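You operate a simulated robot arm through the tools that you are given. There is no shell and no other tool.

You are at the controls of a simulated robot arm. One attempt, no reset.

TASK
Put things in order on the top of the wooden bench. At the end: two of the springs from the top of the wooden bench are on the floor of the steel tray; the grey steel mount (marked "No 2") from the top of the wooden bench stands where the blue folded cloth stood; the blue folded cloth is on the orange drip tray; whatever was shut is shut again. Leave all else as you found it, and nothing knocked over.

It is judged by the outcome, as a careful person would: the job done as asked, and still so three seconds after it is handed in. It fails if anything else is knocked over, pushed out of place, dropped, spilled or broken. Flat cloth is picked up by pressing the open fingertips on it (5 to 10 N) and closing them slowly along it; thin cloth reads only 2 to 8 mm in the jaws.

THE ROBOT
A 7-joint arm with a two-finger parallel gripper, fixed in place. Base frame: the origin is on the floor under the middle of its stand, x ahead of it, y to its left, z up; the work surface is at about z = 0.86. Readings come in m, rad, newtons and seconds.
With the tool pointing down near the work surface it reaches from about 0.24 to 0.68 m from the base axis. Its first joint turns from -1.152 to 1.152 rad. Payload 2.4 kg.
The TCP is the grasp point between the finger pads, 0.03 m short of the fingertips. In the tool frame z runs along the fingers and y along their closing line. Largest opening 0.094 m; finger width 0.028, thickness 0.01; the body of the gripper, 0.05 by 0.096 m, starts 0.055 m behind the TCP.
Orientation is told as [roll, pitch, yaw] about the base's x, y, z axes, in that order, counted from this pose: with the fingers straight down and closing along the base's y, the tool's x points along the base's -x, its y along +y and its z along -z.

THE INTERFACE
- The arm moves only by the tool arm_command. Its argument "commands" is a list of rows, each a list of 3 entries, a list of its own where there are three numbers: the shift along the tool's x, y, z in m, then the turn, a rotation vector about the tool's x, y, z in rad, then the opening, from 0 (shut) to 1 (fully open). In form: [[[x, y, z], [ax, ay, az], jaw], ...]. A call has 1 to 20 rows; each row shifts and turns the commanded pose from where the row before left it, along the tool's axes as they then stand. Rows are played at 5 a second. More than 0.05 m and 0.15 rad between two rows, or a gripper value outside its range, and nothing of the call is played. A pose out of reach is approached as far as the arm can. The call stops where the force on the tool passes 40 N (or 10 N more than at its start, if that is more) or the arm is blocked; 0.2 s more then pass. Each finger travels about 0.153 m/s and halts on what it meets, pressing with about 26 N; the grip force reading is that of the motor and also rises with nothing between the fingers. The clock runs only during rows and for 0.2 s after the last one: add rows that do not move to give the fingers time. The reply holds the time, the measured pose of the TCP, the force on the tool along the base axes, the opening and the grip force, in the units named above and with some noise, with the torque about the TCP (base axes, N m) and any sound that the robot's microphone picked up.
- Cameras (640 x 400 px; columns grow to the right, rows downward): "scene" is fixed at [0.053, 0.4981, 1.4324]; the picture's right is [-0.50, -0.87, 0.00], its down [-0.58, 0.34, -0.74] and it looks along [0.64, -0.37, -0.67] (base axes); focal length 238 px, centre (320, 200). "wrist" rides on the gripper at [0.076, 0.014, -0.103] in the tool frame; the picture's right is [-0.18, 0.98, 0.00], its down [-0.75, -0.14, -0.64] and it looks along [-0.63, -0.12, 0.77] (tool axes); focal length 243 px, centre (320, 200). There is no depth. A picture from a camera that has moved, and an enlarged one, comes with that camera's place and axes in the base frame and with its lens.
- grab_frame(camera): a new picture of that camera. No time passes.
- enlarge(camera, box): a new picture of the part [left, top, right, bottom] of that camera's present view, enlarged. No time passes.
- close_job(): hands the job in; it is judged then, once.

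Nothing tells you positions but the pictures and the camera data. Unless the task says otherwise, let go and move clear before handing in.

The tools are called as a command line: name --argument value ..., lists and objects as JSON in quotes. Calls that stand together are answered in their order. arm_command: Moves the arm, as the interface text tells. Its arguments: {"type":"object","properties":{"commands":{"type":"array"}},"required":["commands"]} The other tools are called the same way: grab_frame (camera) takes a picture; enlarge (camera, box) takes an enlarged picture of a part of a camera's view; close_job () hands the job in.

At the start:

```text
time: 0.0
position: [0.3697, 0.2394, 1.1754]
tcp_rot: [0.0, -0.001, -0.001]
ft_force: [-0.6, 0.1, 0.5]
torque: [0.0, 0.01, 0.02]
finger_gap: 0.0939
gripper_force: 0.1
```

scene: 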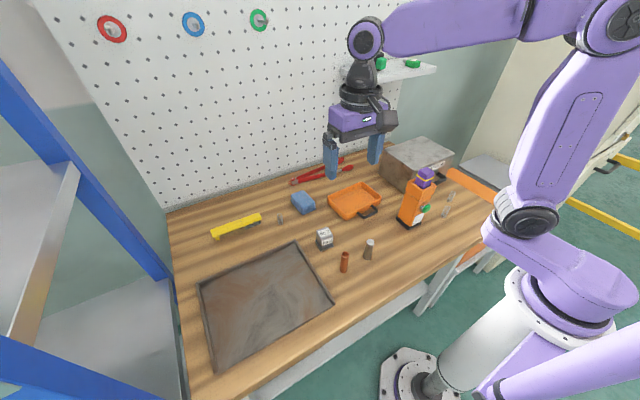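
wrist: 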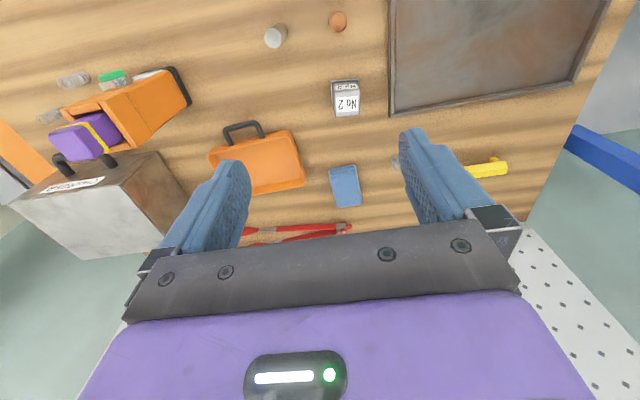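

I see a bench with a steel tray, a small grey mount "No 2", a blue folded cloth, an orange drip tray, and small springs perhaps near the orange cordless tool. I'll look closer before moving.

enlarge --camera "scene" --box '[260, 150, 420, 280]'

enlarge --camera "scene" --box '[380, 130, 520, 240]'

enlarge --camera "scene" --box '[160, 190, 350, 380]'

enlarge --camera "wrist" --box '[0, 0, 240, 240]'

enlarge --camera "wrist" --box '[220, 0, 620, 250]'

```text
3.08 times, centred on (340, 215) of scene
camera zoom: at [0.053, 0.4981, 1.4324], right [-0.5, -0.87, 0.0], down [-0.58, 0.34, -0.74], along [0.64, -0.37, -0.67], focal length 731 px, centre (258, 154)
```

zoom: 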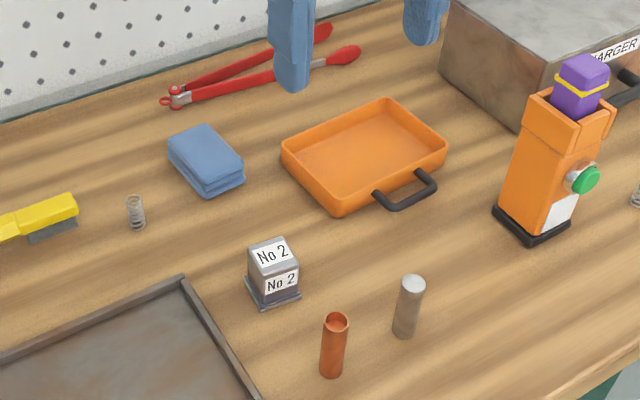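

```text
3.64 times, centred on (450, 185) of scene
camera zoom: at [0.053, 0.4981, 1.4324], right [-0.5, -0.87, 0.0], down [-0.58, 0.34, -0.74], along [0.64, -0.37, -0.67], focal length 864 px, centre (-153, 254)
```

zoom: 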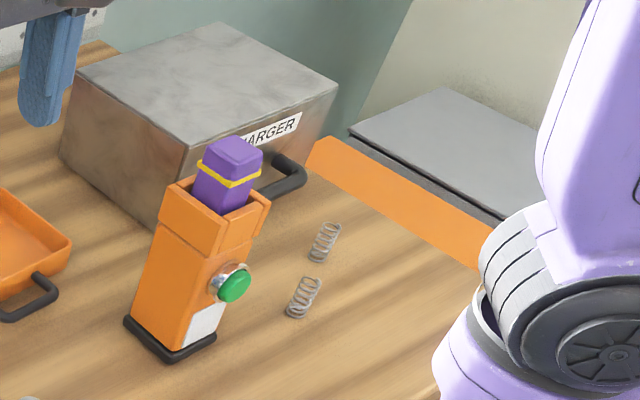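

```text
2.11 times, centred on (255, 285) of scene
camera zoom: at [0.053, 0.4981, 1.4324], right [-0.5, -0.87, 0.0], down [-0.58, 0.34, -0.74], along [0.64, -0.37, -0.67], focal length 500 px, centre (457, 21)
```

zoom: 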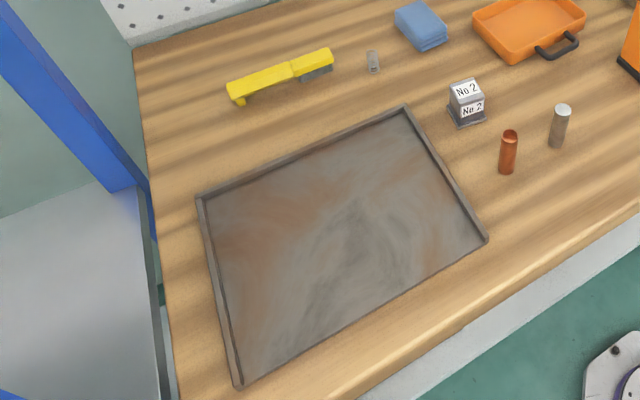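

```text
1.67 times, centred on (120, 120) of wrist
camera zoom: at [0.2928, 0.2545, 1.279], right [0.18, 0.98, 0.0], down [0.75, -0.14, 0.64], along [0.63, -0.12, -0.77], focal length 404 px, centre (653, 333)
```

zoom: 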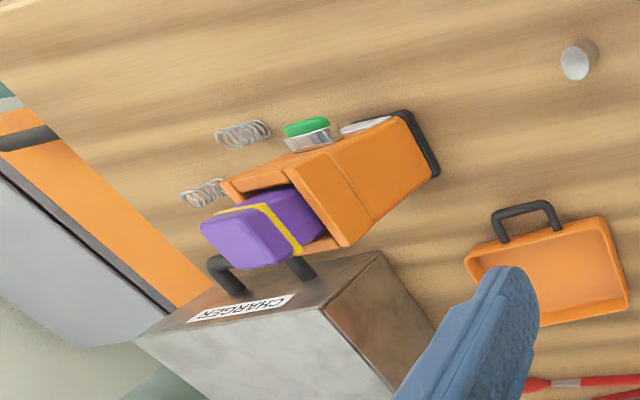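

```text
1.60 times, centred on (420, 125) of wrist
camera zoom: at [0.2928, 0.2545, 1.279], right [0.18, 0.98, 0.0], down [0.75, -0.14, 0.64], along [0.63, -0.12, -0.77], focal length 388 px, centre (160, 320)
```

zoom: 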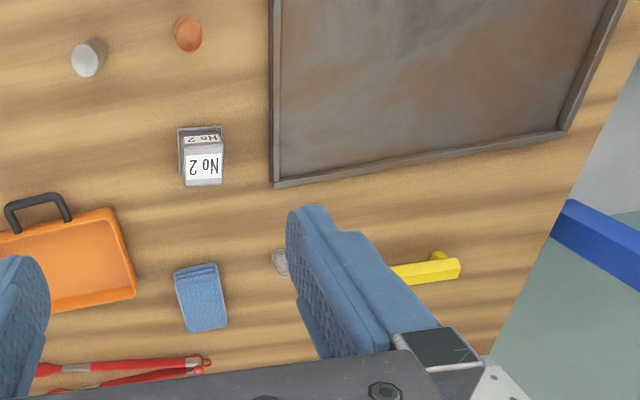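

I take the cloth to be near (0.61, 0.24), the mount near (0.42, 0.27), the drip tray near (0.53, 0.08), the steel tray at about x 0.25–0.47, y 0.34–0.61, and three standing springs near (0.57, 0.35), (0.33, -0.14) and (0.37, -0.23). I'll lower the wrist camera in free air for a better look at the cloth and mount.

arm_command --commands '[[[-0.02, 0, 0.031], [0, 0, 0], 1], [[-0.02, 0, 0.031], [0, 0, 0], 1], [[-0.02, 0, 0.031], [0, 0, 0], 1], [[-0.02, 0, 0.031], [0, 0, 0], 1], [[-0.02, 0, 0.031], [0, 0, 0], 1], [[0, 0, 0], [0, 0, 0], 1]]'

grab_frame --camera "wrist"

grab_frame --camera "scene"

```text
time: 1.4
position: [0.4689, 0.2403, 1.0201]
tcp_rot: [0.001, -0.001, 0.0]
ft_force: [-0.2, 0.4, 0.3]
torque: [0.01, -0.01, -0.04]
finger_gap: 0.0941
gripper_force: 0.2
```

```text
taken
camera wrist: at [0.3927, 0.2559, 1.1234], right [0.18, 0.98, 0.0], down [0.75, -0.14, 0.64], along [0.63, -0.12, -0.77], focal length 243 px, centre (320, 200)
```

wrist: 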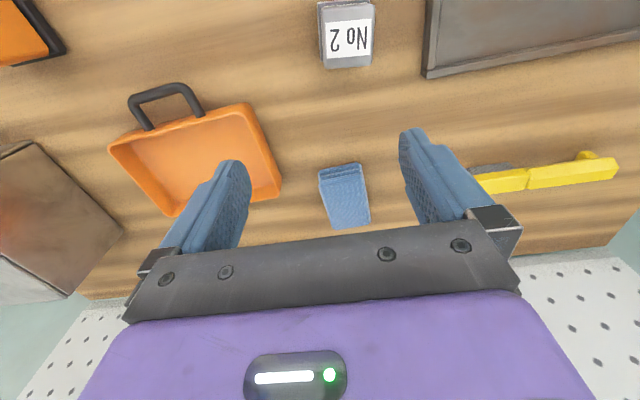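

```text
taken
```

scene: 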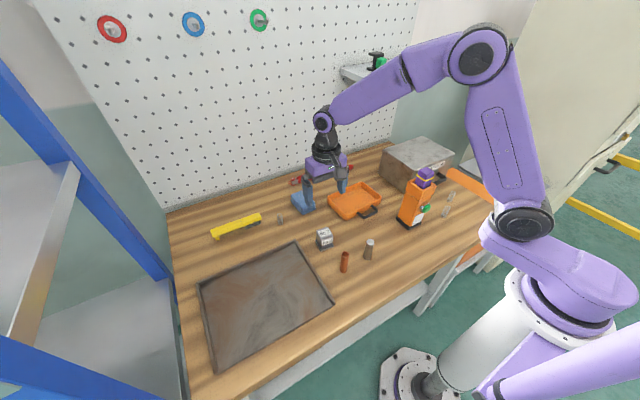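

enlarge --camera "wrist" --box '[240, 100, 440, 240]'

enlarge --camera "wrist" --box '[90, 60, 300, 230]'

enlarge --camera "wrist" --box '[280, 0, 420, 90]'

enlarge --camera "scene" --box '[270, 170, 350, 250]'

```text
2.86 times, centred on (340, 170) of wrist
camera zoom: at [0.3927, 0.2559, 1.1234], right [0.18, 0.98, 0.0], down [0.75, -0.14, 0.64], along [0.63, -0.12, -0.77], focal length 693 px, centre (263, 286)
```

zoom: 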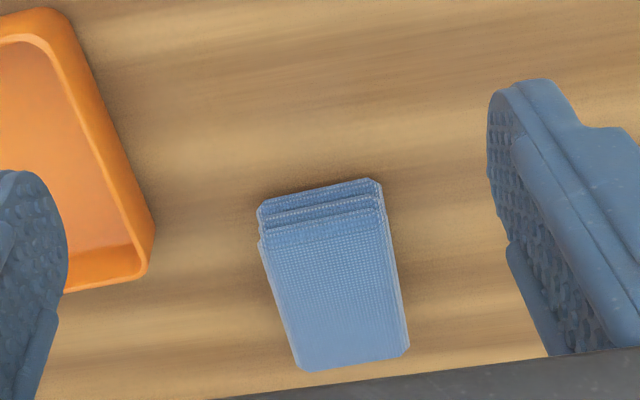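

```text
2.35 times, centred on (195, 145) of wrist
camera zoom: at [0.3927, 0.2559, 1.1234], right [0.18, 0.98, 0.0], down [0.75, -0.14, 0.64], along [0.63, -0.12, -0.77], focal length 571 px, centre (614, 329)
```

zoom: 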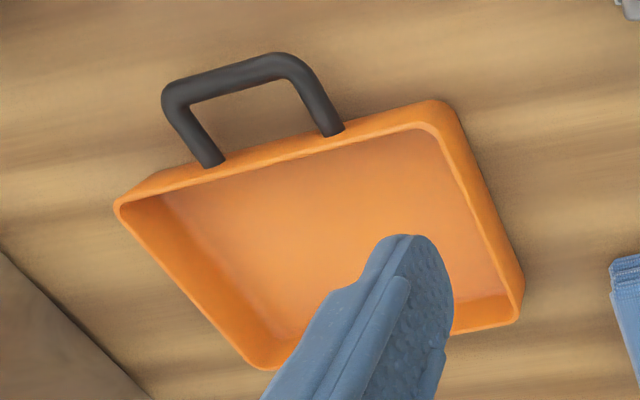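

```text
4.44 times, centred on (350, 45) of wrist
camera zoom: at [0.3927, 0.2559, 1.1234], right [0.18, 0.98, 0.0], down [0.75, -0.14, 0.64], along [0.63, -0.12, -0.77], focal length 1078 px, centre (187, 889)
```

zoom: 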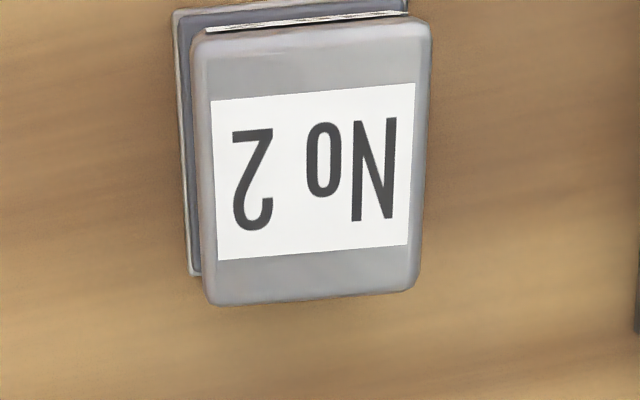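

```text
5.00 times, centred on (310, 210) of scene
camera zoom: at [0.053, 0.4981, 1.4324], right [-0.5, -0.87, 0.0], down [-0.58, 0.34, -0.74], along [0.64, -0.37, -0.67], focal length 1188 px, centre (370, 150)
```

zoom: 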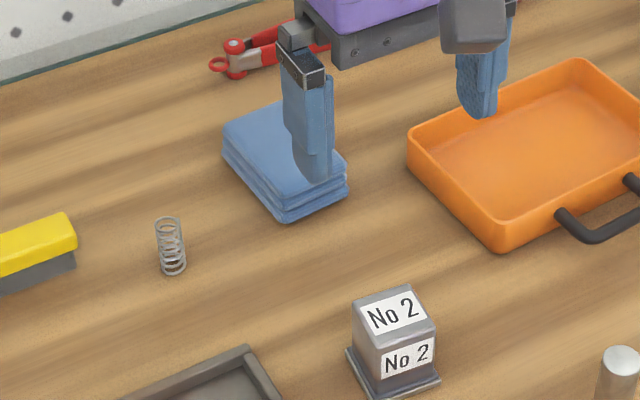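

The cloth looks to be a folded stack about 85 × 55 mm, centred near (0.608, 0.250), turned about 5°. I'll hover above it with the jaws aligned across its width and check.

arm_command --commands '[[[-0.035, 0.0025, 0.012], [0, 0, 0], 1], [[-0.035, 0.0025, 0.012], [0, 0, 0], 1], [[-0.035, 0.0025, 0.012], [0, 0, 0], 1], [[-0.034, 0.0025, 0.012], [0, 0, 0], 1], [[0, 0, 0], [0, 0, -0.08], 1], [[0, 0, 0.02], [0, 0, 0], 1], [[0, 0, 0], [0, 0, 0], 1]]'

grab_frame --camera "wrist"

enlarge --camera "scene" --box '[260, 150, 360, 230]'

```text
time: 3.0
position: [0.6073, 0.2486, 0.9526]
tcp_rot: [0.0, -0.001, 0.079]
ft_force: [-0.1, 0.4, 0.1]
torque: [-0.02, 0.0, 0.02]
finger_gap: 0.0942
gripper_force: 0.2
```

```text
taken
camera wrist: at [0.5309, 0.2581, 1.0565], right [0.1, 0.99, 0.0], down [0.76, -0.08, 0.64], along [0.64, -0.07, -0.77], focal length 243 px, centre (320, 200)
```

wrist: 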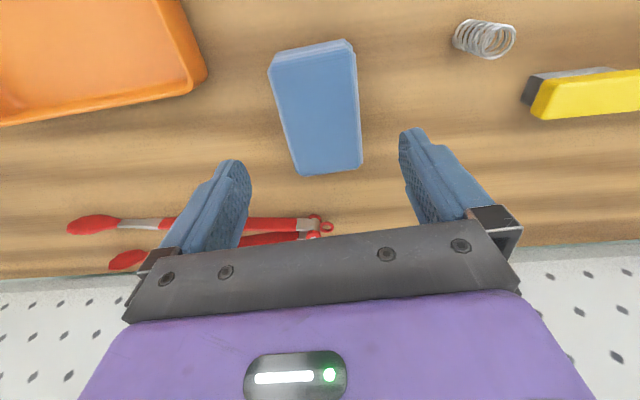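

```text
5.00 times, centred on (310, 190) of scene
camera zoom: at [0.053, 0.4981, 1.4324], right [-0.5, -0.87, 0.0], down [-0.58, 0.34, -0.74], along [0.64, -0.37, -0.67], focal length 1188 px, centre (370, 250)
```

zoom: 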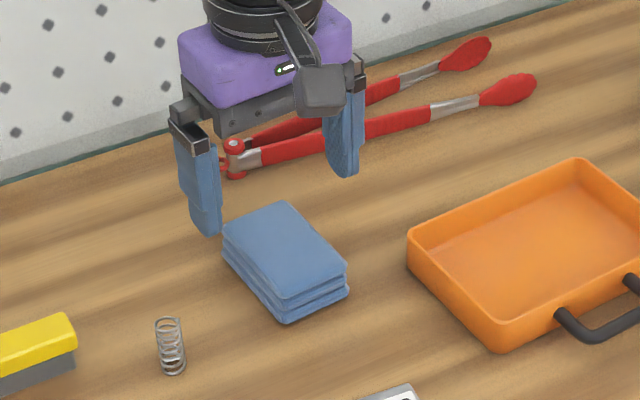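

The jaws straddle the cloth, whose centre works out at about (0.604, 0.2515). I'll lower with the fingers open either side of it and watch the force.

arm_command --commands '[[[0.003, 0.003, 0.015], [0, 0, 0], 1], [[0, 0, 0.02], [0, 0, 0], 1], [[0, 0, 0.015], [0, 0, 0], 1], [[0, 0, 0.005], [0, 0, 0], 1], [[0, 0, 0], [0, 0, 0], 1]]'

grab_frame --camera "wrist"

enlarge --camera "scene" --box '[260, 150, 360, 230]'

```text
time: 4.2
position: [0.6045, 0.251, 0.8976]
tcp_rot: [-0.001, 0.001, 0.081]
ft_force: [-0.4, 0.5, 0.0]
torque: [0.01, 0.0, -0.02]
finger_gap: 0.0942
gripper_force: 0.1
```

```text
taken
camera wrist: at [0.5277, 0.2615, 1.0007], right [0.1, 0.99, 0.0], down [0.76, -0.08, 0.64], along [0.64, -0.07, -0.77], focal length 243 px, centre (320, 200)
```

wrist: 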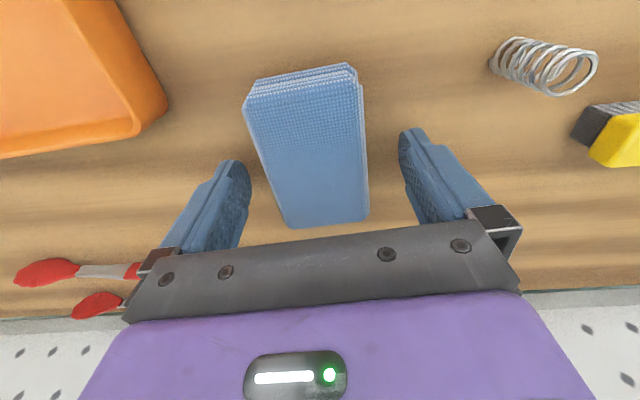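

```text
5.00 times, centred on (310, 190) of scene
camera zoom: at [0.053, 0.4981, 1.4324], right [-0.5, -0.87, 0.0], down [-0.58, 0.34, -0.74], along [0.64, -0.37, -0.67], focal length 1188 px, centre (370, 250)
```

zoom: 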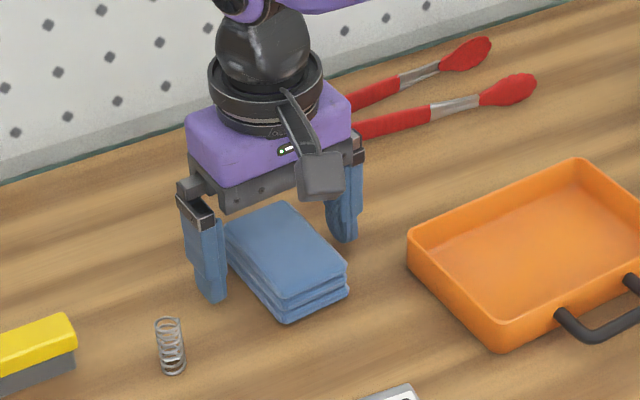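

The fingers are centred on either side of the cloth with no contact. I'll go down 4 mm more, then close gently in steps.

arm_command --commands '[[[0, 0, 0.004], [0, 0, 0], 1], [[0, 0, 0], [0, 0, 0], 0.85], [[0, 0, 0], [0, 0, 0], 0.7], [[0, 0, 0], [0, 0, 0], 0.62], [[0, 0, 0], [0, 0, 0], 0.58], [[0, 0, 0], [0, 0, 0], 0.55], [[0, 0, 0], [0, 0, 0], 0.55]]'

grab_frame --camera "wrist"

enlarge --camera "scene" --box '[260, 150, 360, 230]'

```text
time: 5.8
position: [0.6059, 0.2518, 0.894]
tcp_rot: [-0.001, 0.0, 0.08]
ft_force: [0.8, -1.0, 1.3]
torque: [0.01, 0.01, 0.02]
finger_gap: 0.06
gripper_force: 26.1
```

```text
taken
camera wrist: at [0.5275, 0.2609, 0.9968], right [0.11, 0.99, 0.0], down [0.76, -0.08, 0.64], along [0.64, -0.07, -0.77], focal length 243 px, centre (320, 200)
```

wrist: 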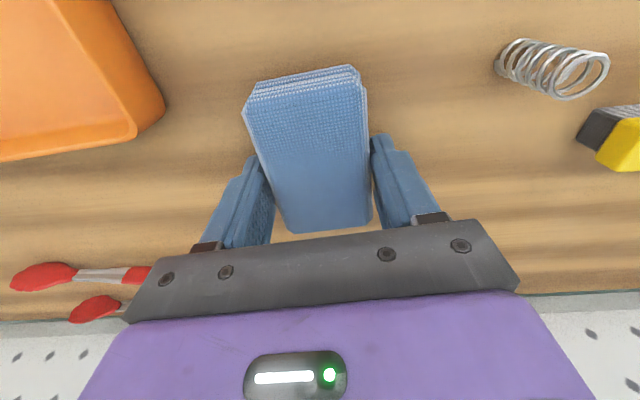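

```text
5.00 times, centred on (310, 190) of scene
camera zoom: at [0.053, 0.4981, 1.4324], right [-0.5, -0.87, 0.0], down [-0.58, 0.34, -0.74], along [0.64, -0.37, -0.67], focal length 1188 px, centre (370, 250)
```

zoom: 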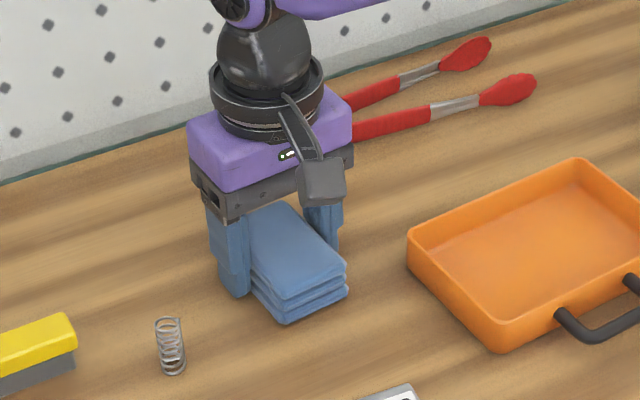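

The cloth holds firm at 60 mm between the jaws with 26 N, so it can be lifted as a stack. I'll lift it straight up and check it stays in the grip.

arm_command --commands '[[[0, 0, 0], [0, 0, 0], 0.5], [[0, 0, -0.01], [0, 0, 0], 0.5], [[0, 0, -0.02], [0, 0, 0], 0.5], [[0, 0, -0.03], [0, 0, 0], 0.5], [[0, 0, -0.03], [0, 0, 0], 0.5], [[0, 0, -0.03], [0, 0, 0], 0.5], [[0, 0, 0], [0, 0, 0], 0.5]]'

grab_frame --camera "wrist"

grab_frame --camera "scene"

```text
time: 7.4
position: [0.6051, 0.2513, 1.0146]
tcp_rot: [0.0, 0.0, 0.081]
ft_force: [0.8, -0.1, -0.8]
torque: [-0.02, 0.0, -0.03]
finger_gap: 0.0471
gripper_force: 0.0
```

```text
taken
camera wrist: at [0.5282, 0.2602, 1.1168], right [0.11, 0.99, 0.0], down [0.76, -0.08, 0.64], along [0.64, -0.07, -0.77], focal length 243 px, centre (320, 200)
```

wrist: 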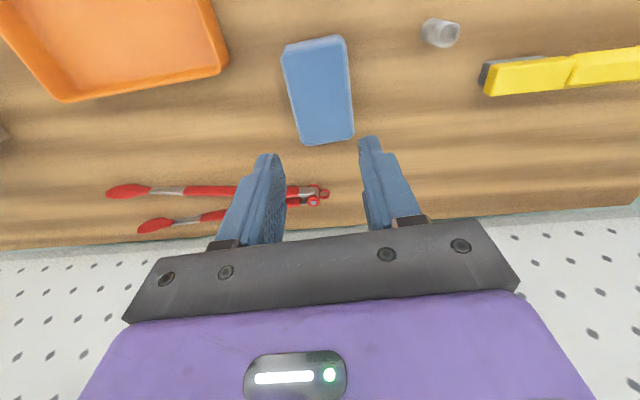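

```text
taken
```

scene: 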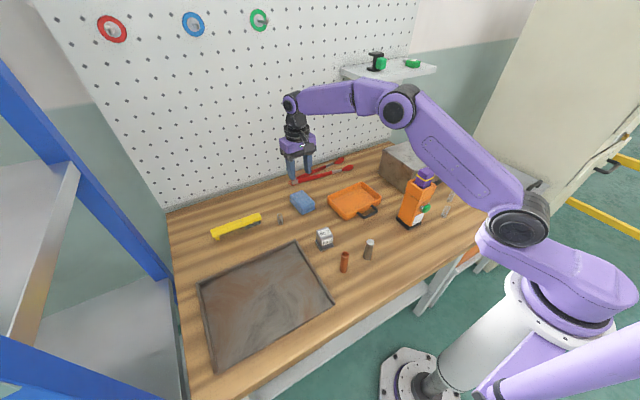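

The stack slipped out of the side grip, and the cloth hasn't moved. I'll do it as the task describes: press lightly on its top with the jaws part open, then close slowly along it.

arm_command --commands '[[[0, 0, 0.03], [0, 0, 0], 0.34], [[0, 0, 0.03], [0, 0, 0], 0.34], [[0, 0, 0.02], [0, 0, 0], 0.34], [[0, 0, 0.014], [0, 0, 0], 0.34], [[0, 0, 0], [0, 0, 0], 0.34]]'

enlarge --camera "wrist" --box '[180, 40, 460, 240]'

enlarge --camera "scene" --box '[260, 150, 360, 230]'

```text
time: 8.5
position: [0.6065, 0.2522, 0.9253]
tcp_rot: [0.002, -0.006, 0.079]
ft_force: [-1.6, -0.6, 5.7]
torque: [-0.02, 0.15, -0.03]
finger_gap: 0.032
gripper_force: 0.0
stopped in row 5: the force on the tool passed its limit at 43 N (the readings are from after the stop); the commanded pose is now the measured one
```

```text
2.00 times, centred on (320, 140) of wrist
camera zoom: at [0.5283, 0.2611, 1.0281], right [0.1, 0.99, 0.0], down [0.76, -0.08, 0.65], along [0.64, -0.07, -0.76], focal length 485 px, centre (320, 320)
```

zoom: 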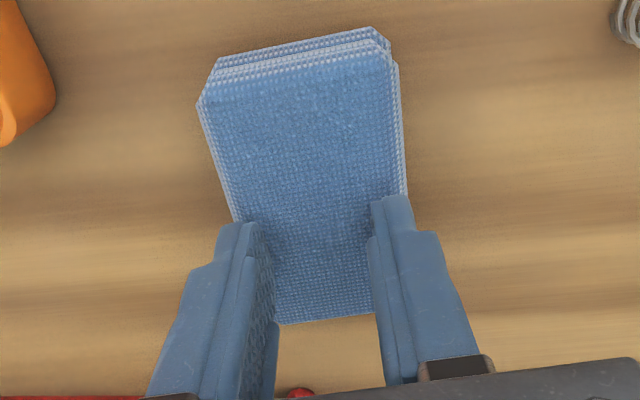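

```text
5.00 times, centred on (310, 190) of scene
camera zoom: at [0.0528, 0.498, 1.4324], right [-0.5, -0.87, 0.0], down [-0.58, 0.34, -0.74], along [0.64, -0.37, -0.67], focal length 1188 px, centre (370, 250)
```

zoom: 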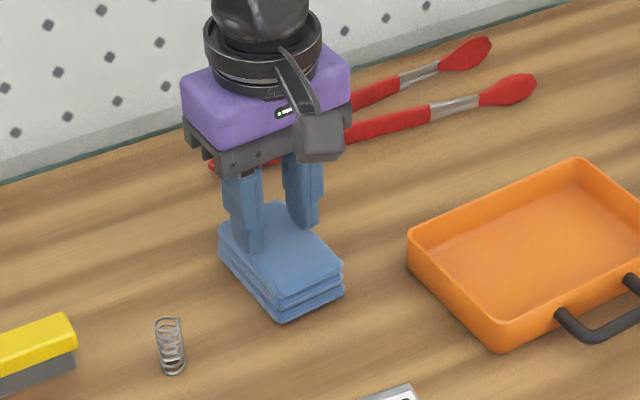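

The fingertips rest on the cloth top at about z = 0.895 with roughly 6 N, right in the wanted range. I'll close slowly along it and watch the force.

arm_command --commands '[[[0, 0, 0], [0, 0, 0], 0.32], [[0, 0, 0], [0, 0, 0], 0.3], [[0, 0, 0], [0, 0, 0], 0.28], [[0, 0, 0], [0, 0, 0], 0.26]]'

enlarge --camera "wrist" --box '[180, 40, 460, 240]'

```text
time: 9.5
position: [0.6062, 0.2515, 0.9251]
tcp_rot: [0.002, -0.003, 0.08]
ft_force: [-0.6, -1.3, 15.1]
torque: [-0.11, 0.12, -0.03]
finger_gap: 0.0301
gripper_force: 5.2
```

```text
2.00 times, centred on (320, 140) of wrist
camera zoom: at [0.5283, 0.2609, 1.0279], right [0.11, 0.99, 0.0], down [0.76, -0.08, 0.65], along [0.64, -0.07, -0.76], focal length 485 px, centre (320, 320)
```

zoom: 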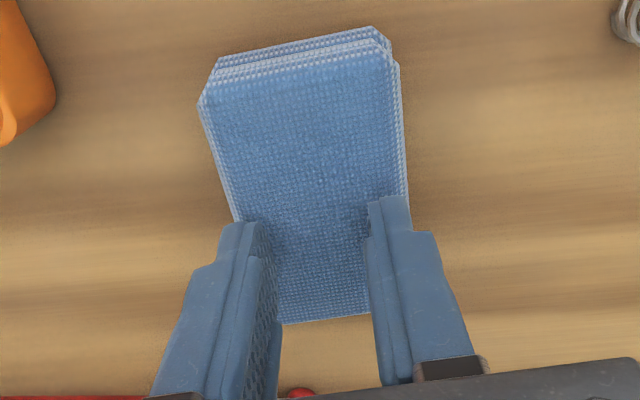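

The press has settled at about 15 N, more than wanted, and friction is holding the fingers. I'll ease up about a millimetre and read again before closing further.

arm_command --commands '[[[0, 0, -0.001], [0, 0, 0], 0.28], [[0, 0, 0], [0, 0, 0], 0.28]]'

```text
time: 10.1
position: [0.6064, 0.2512, 0.9237]
tcp_rot: [0.001, -0.005, 0.08]
ft_force: [4.3, 0.2, 10.1]
torque: [-0.03, -0.08, -0.01]
finger_gap: 0.0299
gripper_force: 3.7
```

arm_command --commands '[[[0, 0, -0.0005], [0, 0, 0], 0.26], [[0, 0, 0], [0, 0, 0], 0.24], [[0, 0, 0], [0, 0, 0], 0.22], [[0, 0, 0], [0, 0, 0], 0.2]]'

enlarge --camera "wrist" --box '[180, 40, 460, 240]'

```text
time: 11.1
position: [0.6066, 0.2502, 0.9247]
tcp_rot: [0.002, -0.001, 0.08]
ft_force: [-1.2, -2.9, 8.1]
torque: [-0.2, 0.03, 0.02]
finger_gap: 0.0227
gripper_force: 3.4
```

```text
2.00 times, centred on (320, 140) of wrist
camera zoom: at [0.5282, 0.2602, 1.0283], right [0.11, 0.99, 0.0], down [0.76, -0.08, 0.64], along [0.64, -0.07, -0.77], focal length 485 px, centre (320, 320)
```

zoom: 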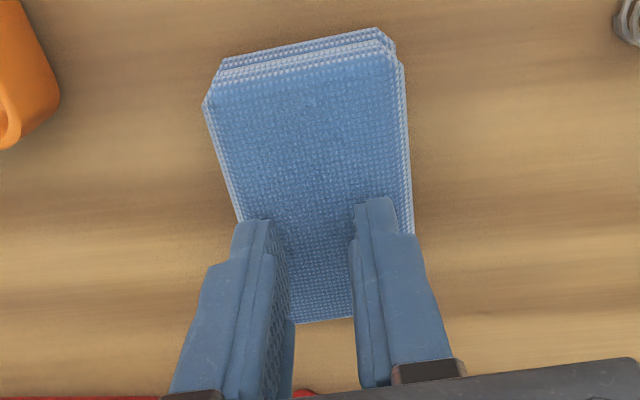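

The fingers are closing along the cloth at 8 N. I'll carry on slowly towards shut.

arm_command --commands '[[[0, 0, 0], [0, 0, 0], 0.18], [[0, 0, 0], [0, 0, 0], 0.16], [[0, 0, 0], [0, 0, 0], 0.14], [[0, 0, 0], [0, 0, 0], 0.12], [[0, 0, 0], [0, 0, 0], 0.1], [[0, 0, 0], [0, 0, 0], 0.08], [[0, 0, 0], [0, 0, 0], 0.06]]'

enlarge --camera "wrist" --box '[180, 40, 460, 240]'

enlarge --camera "scene" --box '[260, 150, 360, 230]'

```text
time: 12.7
position: [0.6072, 0.2526, 0.9246]
tcp_rot: [0.002, -0.004, 0.079]
ft_force: [-0.2, -1.7, 3.1]
torque: [-0.07, 0.04, 0.03]
finger_gap: 0.0072
gripper_force: 1.6
```

```text
2.00 times, centred on (320, 140) of wrist
camera zoom: at [0.5282, 0.2608, 1.0283], right [0.1, 0.99, 0.0], down [0.76, -0.08, 0.64], along [0.64, -0.07, -0.77], focal length 485 px, centre (320, 320)
```

zoom: 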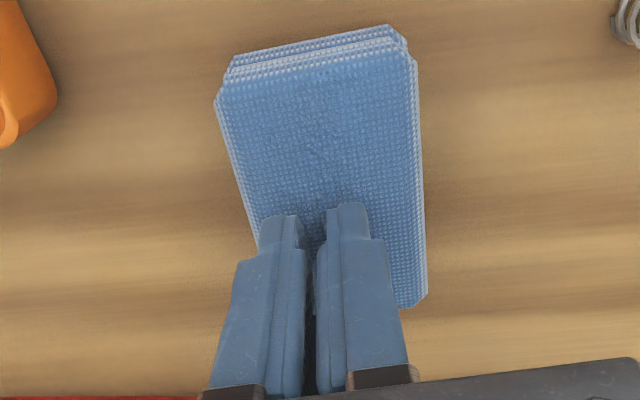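

```text
5.00 times, centred on (310, 190) of scene
camera zoom: at [0.0529, 0.498, 1.4324], right [-0.5, -0.87, 0.0], down [-0.58, 0.34, -0.74], along [0.64, -0.37, -0.67], focal length 1188 px, centre (370, 250)
```

zoom: 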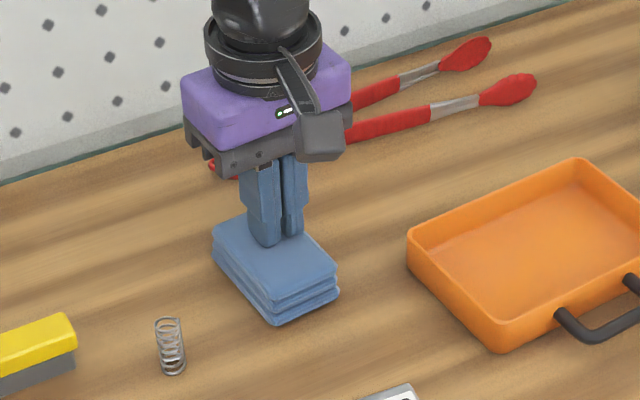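

arm_command --commands '[[[0, 0, 0], [0, 0, 0], 0.04], [[0, 0, 0], [0, 0, 0], 0.02], [[0, 0, 0], [0, 0, 0], 0.0], [[0, 0, 0], [0, 0, 0], 0.0]]'

enlarge --camera "wrist" --box '[180, 40, 460, 240]'

```text
time: 13.7
position: [0.6066, 0.2498, 0.9248]
tcp_rot: [0.002, -0.003, 0.079]
ft_force: [-1.3, -0.8, 2.0]
torque: [0.0, 0.04, 0.05]
finger_gap: 0.0001
gripper_force: 25.7
```

```text
2.00 times, centred on (320, 140) of wrist
camera zoom: at [0.5282, 0.2609, 1.0283], right [0.1, 0.99, 0.0], down [0.76, -0.08, 0.64], along [0.64, -0.07, -0.76], focal length 485 px, centre (320, 320)
```

zoom: 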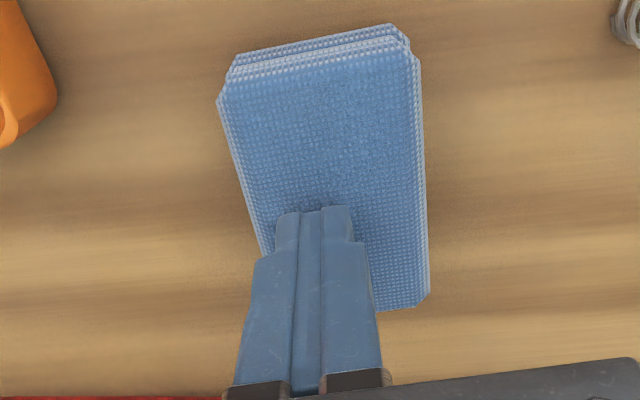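

The top pinch just slid over the stack and closed on nothing, so this cloth behaves like a firm folded block about 33 mm thick. I'll rise clear, look at where it is now, and try the side grip again with a fuller, slower squeeze.

arm_command --commands '[[[0, 0, -0.01], [0, 0, 0], 0.0], [[0, 0, -0.03], [0, 0, 0], 0.0], [[0, 0, -0.03], [0, 0, 0], 0.5], [[0, 0, 0], [0, 0, 0], 1], [[0, 0, 0], [0, 0, 0], 1]]'

enlarge --camera "wrist" --box '[220, 0, 460, 180]'

enlarge --camera "scene" --box '[270, 160, 340, 230]'

```text
time: 14.9
position: [0.6056, 0.2511, 0.9958]
tcp_rot: [0.002, -0.003, 0.08]
ft_force: [-0.1, -1.0, 0.0]
torque: [-0.03, -0.03, 0.02]
finger_gap: 0.0942
gripper_force: 0.1
```

```text
2.22 times, centred on (340, 90) of wrist
camera zoom: at [0.5281, 0.2602, 1.0986], right [0.1, 0.99, 0.0], down [0.76, -0.08, 0.64], along [0.64, -0.07, -0.76], focal length 539 px, centre (276, 444)
```

zoom: 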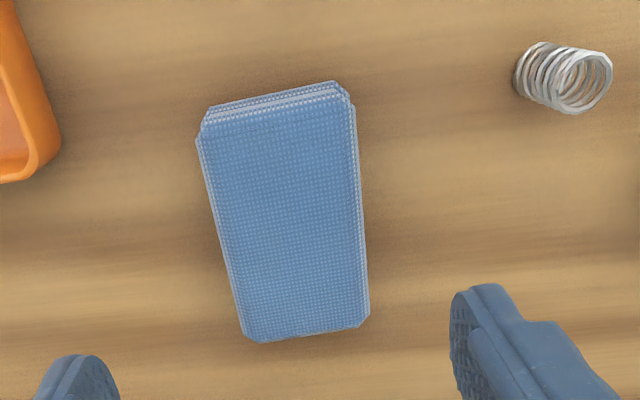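

```text
5.71 times, centred on (305, 195) of scene
camera zoom: at [0.053, 0.4981, 1.4324], right [-0.5, -0.87, 0.0], down [-0.58, 0.34, -0.74], along [0.64, -0.37, -0.67], focal length 1358 px, centre (406, 229)
```

zoom: 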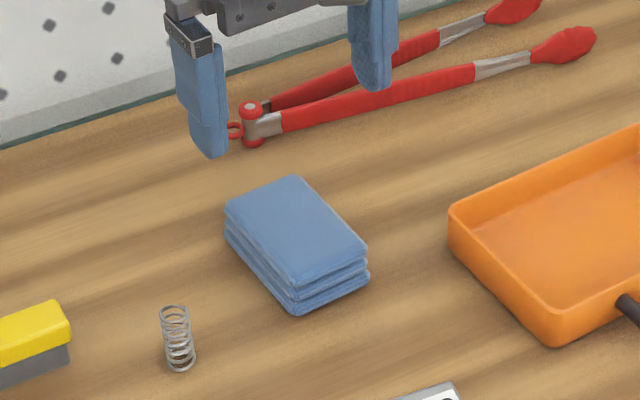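

The cloth now sits about 7 mm further in +y, centred near (0.602, 0.258); originally it was near (0.598, 0.252), which I'll keep as the spot for the mount. I'll straddle it again, go lower, and squeeze fully before a very slow lift.

arm_command --commands '[[[0.0034, 0.0073, 0], [0, 0, 0], 1], [[0, 0, 0.03], [0, 0, 0], 1], [[0, 0, 0.03], [0, 0, 0], 1], [[0, 0, 0.025], [0, 0, 0], 1], [[0, 0, 0.012], [0, 0, 0], 1], [[0, 0, 0.006], [0, 0, 0], 1], [[0, 0, 0], [0, 0, 0], 1]]'

enlarge --camera "wrist" --box '[140, 40, 500, 260]'

```text
time: 16.5
position: [0.6018, 0.2587, 0.8911]
tcp_rot: [0.001, -0.003, 0.08]
ft_force: [0.9, 0.3, -0.9]
torque: [-0.02, 0.0, -0.01]
finger_gap: 0.094
gripper_force: 0.0
```

```text
1.78 times, centred on (320, 150) of wrist
camera zoom: at [0.5243, 0.2683, 0.9956], right [0.1, 0.99, 0.0], down [0.76, -0.08, 0.64], along [0.64, -0.07, -0.76], focal length 431 px, centre (320, 289)
```

zoom: 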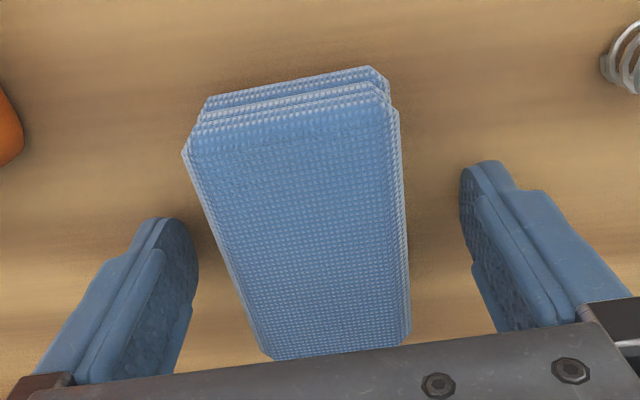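

arm_command --commands '[[[0, 0, 0], [0, 0, 0], 0.8], [[0, 0, 0], [0, 0, 0], 0.7], [[0, 0, 0], [0, 0, 0], 0.64], [[0, 0, 0], [0, 0, 0], 0.6], [[0, 0, 0], [0, 0, 0], 0.56], [[0, 0, 0], [0, 0, 0], 0.5], [[0, 0, 0], [0, 0, 0], 0.4], [[0, 0, 0], [0, 0, 0], 0.3], [[0, 0, 0], [0, 0, 0], 0.3]]'

enlarge --camera "wrist" --box '[140, 40, 500, 260]'

enlarge --camera "scene" --box '[270, 160, 340, 230]'

```text
time: 18.5
position: [0.6026, 0.2586, 0.893]
tcp_rot: [0.002, -0.004, 0.081]
ft_force: [0.0, -0.4, 0.3]
torque: [-0.01, -0.03, -0.04]
finger_gap: 0.0597
gripper_force: 25.8
```

```text
1.78 times, centred on (320, 150) of wrist
camera zoom: at [0.5243, 0.2683, 0.9957], right [0.1, 0.99, 0.0], down [0.76, -0.08, 0.64], along [0.64, -0.07, -0.76], focal length 431 px, centre (320, 289)
```

zoom: 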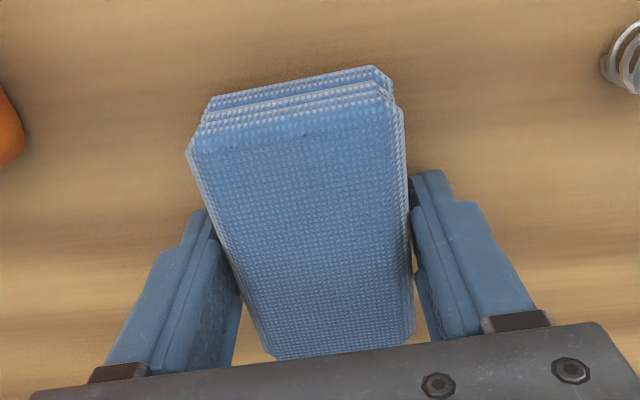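

```text
5.71 times, centred on (305, 195) of scene
camera zoom: at [0.053, 0.4981, 1.4324], right [-0.5, -0.87, 0.0], down [-0.58, 0.34, -0.74], along [0.64, -0.37, -0.67], focal length 1358 px, centre (406, 229)
```

zoom: 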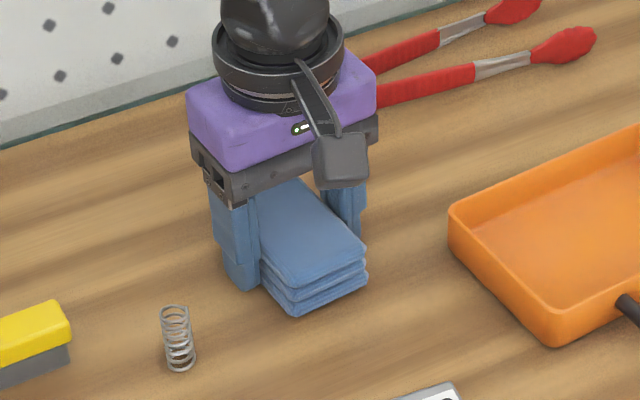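

The grip is firm at 60 mm again. I'll lift just a few millimetres very slowly and look.

arm_command --commands '[[[0, 0, 0], [0, 0, 0], 0.1], [[0, 0, -0.002], [0, 0, 0], 0.1], [[0, 0, -0.002], [0, 0, 0], 0.1], [[0, 0, -0.002], [0, 0, 0], 0.1], [[0, 0, -0.002], [0, 0, 0], 0.1], [[0, 0, 0], [0, 0, 0], 0.1]]'

enlarge --camera "wrist" --box '[140, 40, 500, 260]'

enlarge --camera "scene" --box '[270, 160, 340, 230]'

```text
time: 19.9
position: [0.6009, 0.2584, 0.9004]
tcp_rot: [0.002, -0.002, 0.08]
ft_force: [-0.4, 0.5, -1.0]
torque: [-0.04, 0.01, -0.02]
finger_gap: 0.0596
gripper_force: 26.0
```

```text
1.78 times, centred on (320, 150) of wrist
camera zoom: at [0.5242, 0.2683, 1.0037], right [0.1, 0.99, 0.0], down [0.76, -0.08, 0.64], along [0.64, -0.07, -0.76], focal length 431 px, centre (320, 289)
```

zoom: 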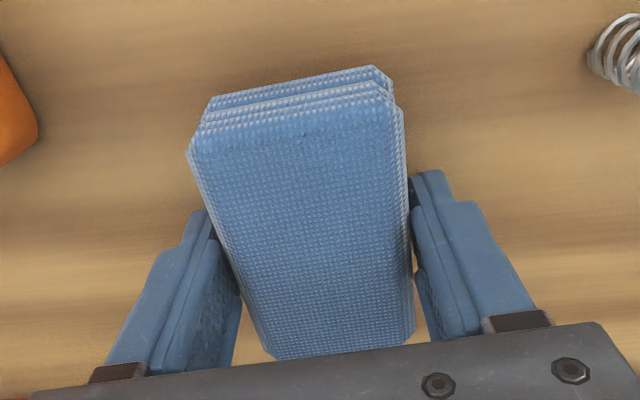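

```text
5.71 times, centred on (305, 195) of scene
camera zoom: at [0.053, 0.4981, 1.4324], right [-0.5, -0.87, 0.0], down [-0.58, 0.34, -0.74], along [0.64, -0.37, -0.67], focal length 1358 px, centre (406, 229)
```

zoom: 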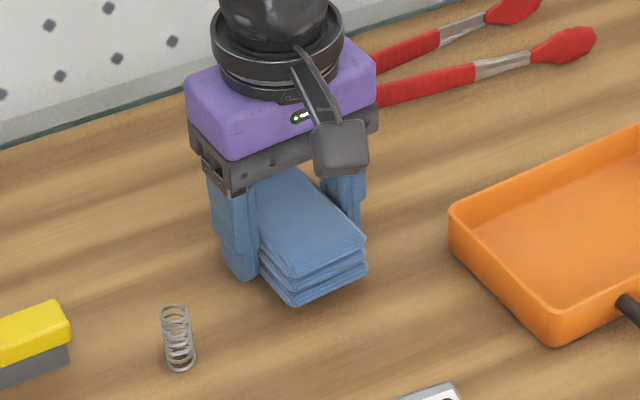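

It lifts cleanly now. I'll keep full squeeze and continue raising slowly.

arm_command --commands '[[[0, 0, -0.005], [0, 0, 0], 0.0], [[0, 0, -0.008], [0, 0, 0], 0.0], [[0, 0, -0.01], [0, 0, 0], 0.0], [[0, 0, -0.012], [0, 0, 0], 0.0], [[0, 0, -0.012], [0, 0, 0], 0.0], [[0, 0, -0.012], [0, 0, 0], 0.0], [[0, 0, -0.01], [0, 0, 0], 0.0], [[0, 0, -0.006], [0, 0, 0], 0.0], [[0, 0, 0], [0, 0, 0], 0.0]]'

grab_frame --camera "wrist"

enlarge --camera "scene" --box '[260, 130, 400, 230]'

```text
time: 21.9
position: [0.6029, 0.257, 0.9734]
tcp_rot: [0.002, -0.005, 0.08]
ft_force: [0.8, -0.4, -0.8]
torque: [0.01, 0.01, 0.0]
finger_gap: 0.0593
gripper_force: 26.2
```

```text
taken
camera wrist: at [0.5253, 0.2684, 1.0782], right [0.1, 0.99, 0.0], down [0.76, -0.08, 0.64], along [0.64, -0.07, -0.76], focal length 243 px, centre (320, 200)
```

wrist: 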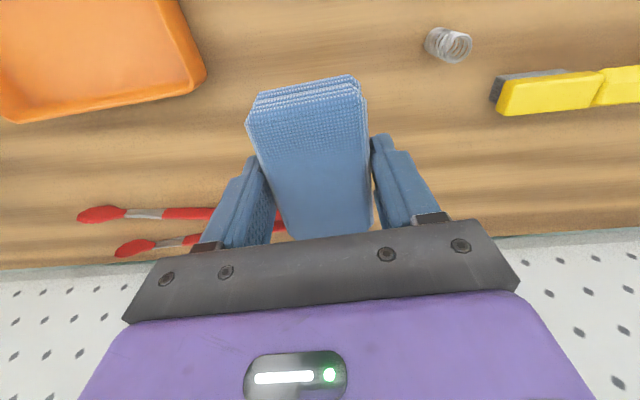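

```text
4.00 times, centred on (330, 180) of scene
camera zoom: at [0.053, 0.4981, 1.4324], right [-0.5, -0.87, 0.0], down [-0.58, 0.34, -0.74], along [0.64, -0.37, -0.67], focal length 950 px, centre (280, 280)
```

zoom: 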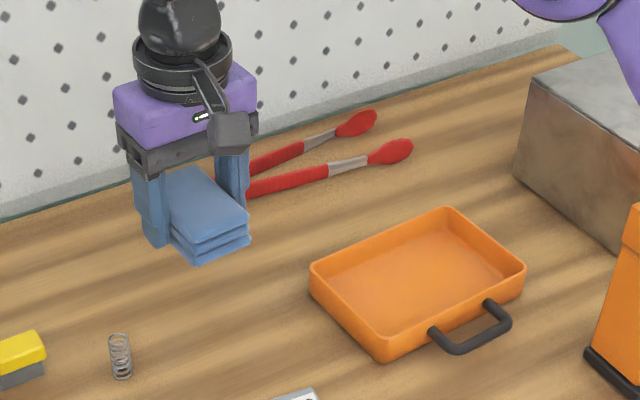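

The cloth is held well. The drip tray's centre works out near (0.522, 0.089), turned about 4.5° like the cloth, so I'll carry it there at a safe height and check alignment.

arm_command --commands '[[[0.004, -0.007, 0], [0, 0, 0], 0.0], [[0.008, -0.014, 0], [0, 0, 0], 0.0], [[0.01, -0.0175, 0], [0, 0, 0], 0.0], [[0.012, -0.021, 0], [0, 0, 0], 0.0], [[0.012, -0.021, 0], [0, 0, 0], 0.0], [[0.012, -0.021, 0], [0, 0, 0], 0.0], [[0.012, -0.021, 0], [0, 0, 0], 0.0], [[0.01, -0.0175, 0], [0, 0, 0], 0.0], [[0.008, -0.0135, 0], [0, 0, 0], 0.0], [[0.0053, -0.009, 0], [0, 0, 0], 0.0], [[0, 0, 0], [0, 0, 0], 0.0]]'

grab_frame --camera "wrist"

enlarge --camera "scene" --box '[290, 130, 430, 230]'

```text
time: 24.3
position: [0.5212, 0.0882, 0.9755]
tcp_rot: [0.003, -0.002, 0.079]
ft_force: [0.9, 0.3, 0.0]
torque: [0.0, -0.01, 0.0]
finger_gap: 0.0597
gripper_force: 26.3
```

```text
taken
camera wrist: at [0.4439, 0.0982, 1.0788], right [0.11, 0.99, 0.0], down [0.76, -0.08, 0.64], along [0.64, -0.07, -0.76], focal length 243 px, centre (320, 200)
```

wrist: 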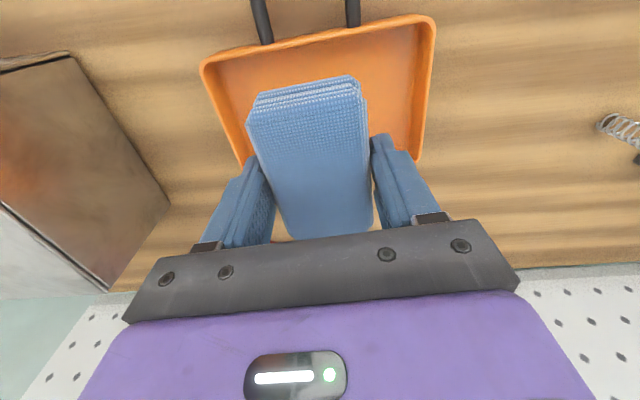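

```text
4.00 times, centred on (360, 180) of scene
camera zoom: at [0.053, 0.4981, 1.4324], right [-0.5, -0.87, 0.0], down [-0.58, 0.34, -0.74], along [0.64, -0.37, -0.67], focal length 950 px, centre (160, 280)
```

zoom: 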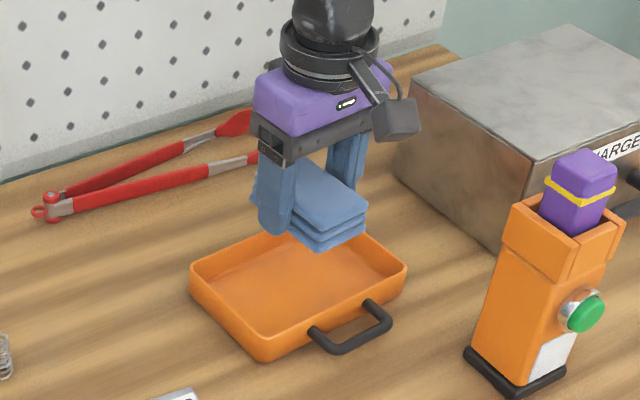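

The cloth is over the tray; I need about 5 mm further in +x and 3 mm in +y to centre it between the walls. I'll shift and lower to just above the rim for a check.

arm_command --commands '[[[-0.0049, 0.0026, 0.005], [0, 0, 0], 0.0], [[0, 0, 0.012], [0, 0, 0], 0.0], [[0, 0, 0.012], [0, 0, 0], 0.0], [[0, 0, 0.01], [0, 0, 0], 0.0], [[0, 0, 0.006], [0, 0, 0], 0.0], [[0, 0, 0], [0, 0, 0], 0.0]]'

enlarge --camera "wrist" --box '[140, 0, 500, 225]'

enlarge --camera "scene" --box '[310, 150, 410, 230]'

```text
time: 25.7
position: [0.5257, 0.0907, 0.9307]
tcp_rot: [0.003, -0.002, 0.082]
ft_force: [-0.1, 0.2, -0.2]
torque: [0.0, -0.03, -0.02]
finger_gap: 0.0596
gripper_force: 26.6
```

```text
1.78 times, centred on (320, 112) of wrist
camera zoom: at [0.4488, 0.1014, 1.0336], right [0.1, 0.99, 0.0], down [0.76, -0.08, 0.64], along [0.64, -0.07, -0.77], focal length 431 px, centre (320, 356)
```

zoom: 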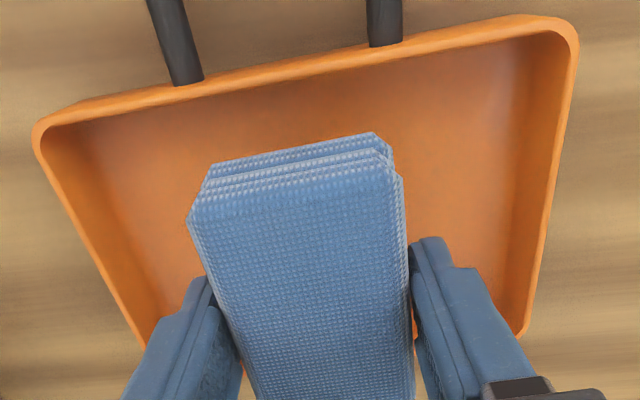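

```text
5.00 times, centred on (360, 190) of scene
camera zoom: at [0.053, 0.4981, 1.4324], right [-0.5, -0.87, 0.0], down [-0.58, 0.34, -0.74], along [0.64, -0.37, -0.67], focal length 1188 px, centre (120, 250)
```

zoom: 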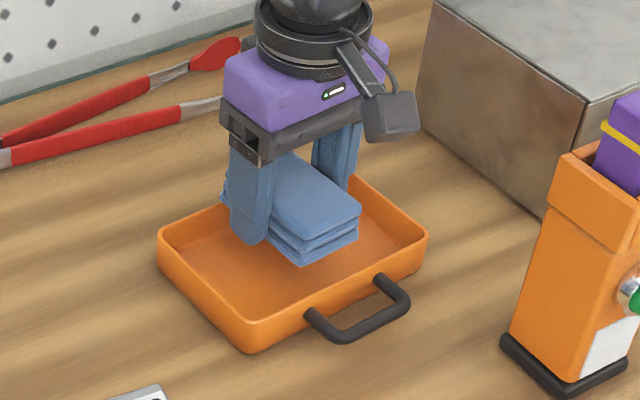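

Alignment is close; I'll shift 3 mm back toward the robot to even the margins, then lower into the tray, stopping just above the floor.

arm_command --commands '[[[0.003, 0, 0.002], [0, 0, 0], 0.0], [[0, 0, 0.01], [0, 0, 0], 0.0], [[0, 0, 0.008], [0, 0, 0], 0.0], [[0, 0, 0.006], [0, 0, 0], 0.0], [[0, 0, 0.003], [0, 0, 0], 0.0], [[0, 0, 0], [0, 0, 0], 0.0]]'

enlarge --camera "wrist" --box '[140, 0, 500, 225]'

enlarge --camera "scene" --box '[310, 150, 410, 230]'

```text
time: 27.1
position: [0.5242, 0.0917, 0.9011]
tcp_rot: [0.001, -0.003, 0.08]
ft_force: [0.6, 0.5, -0.8]
torque: [-0.03, -0.04, -0.02]
finger_gap: 0.0597
gripper_force: 26.8
```

```text
1.78 times, centred on (320, 112) of wrist
camera zoom: at [0.4456, 0.1011, 1.0045], right [0.1, 0.99, 0.0], down [0.76, -0.08, 0.64], along [0.64, -0.07, -0.76], focal length 431 px, centre (320, 356)
```

zoom: 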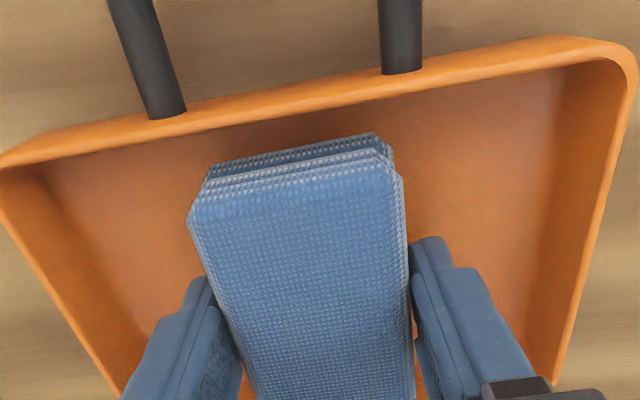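

```text
5.00 times, centred on (360, 190) of scene
camera zoom: at [0.053, 0.4981, 1.4324], right [-0.5, -0.87, 0.0], down [-0.58, 0.34, -0.74], along [0.64, -0.37, -0.67], focal length 1188 px, centre (120, 250)
```

zoom: 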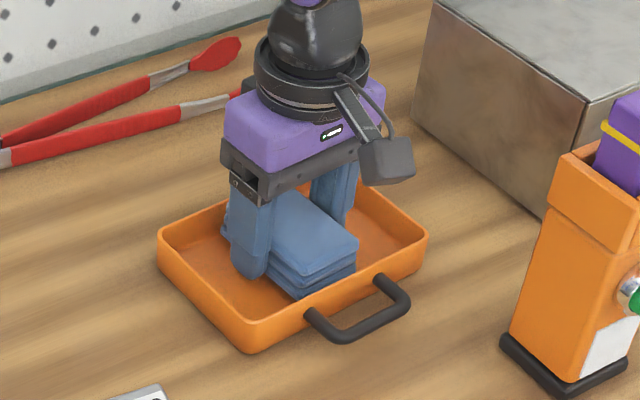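

No contact yet and the cloth sits inside the walls. I'll ease down a few more millimetres until I feel the floor.

arm_command --commands '[[[0, 0, 0.002], [0, 0, 0], 0.0], [[0, 0, 0.001], [0, 0, 0], 0.0], [[0, 0, 0], [0, 0, 0], 0.0]]'

```text
time: 27.9
position: [0.525, 0.0915, 0.8978]
tcp_rot: [0.001, -0.004, 0.08]
ft_force: [-0.6, 0.4, -1.0]
torque: [0.02, 0.02, 0.02]
finger_gap: 0.0596
gripper_force: 26.8
```

arm_command --commands '[[[0, 0, 0.001], [0, 0, 0], 0.0], [[0, 0, 0.001], [0, 0, 0], 0.0], [[0, 0, 0], [0, 0, 0], 0.0]]'

```text
time: 28.7
position: [0.5238, 0.0931, 0.8976]
tcp_rot: [0.0, -0.003, 0.079]
ft_force: [-3.8, -1.1, 11.7]
torque: [-0.04, 0.16, -0.02]
finger_gap: 0.0595
gripper_force: 26.2
```

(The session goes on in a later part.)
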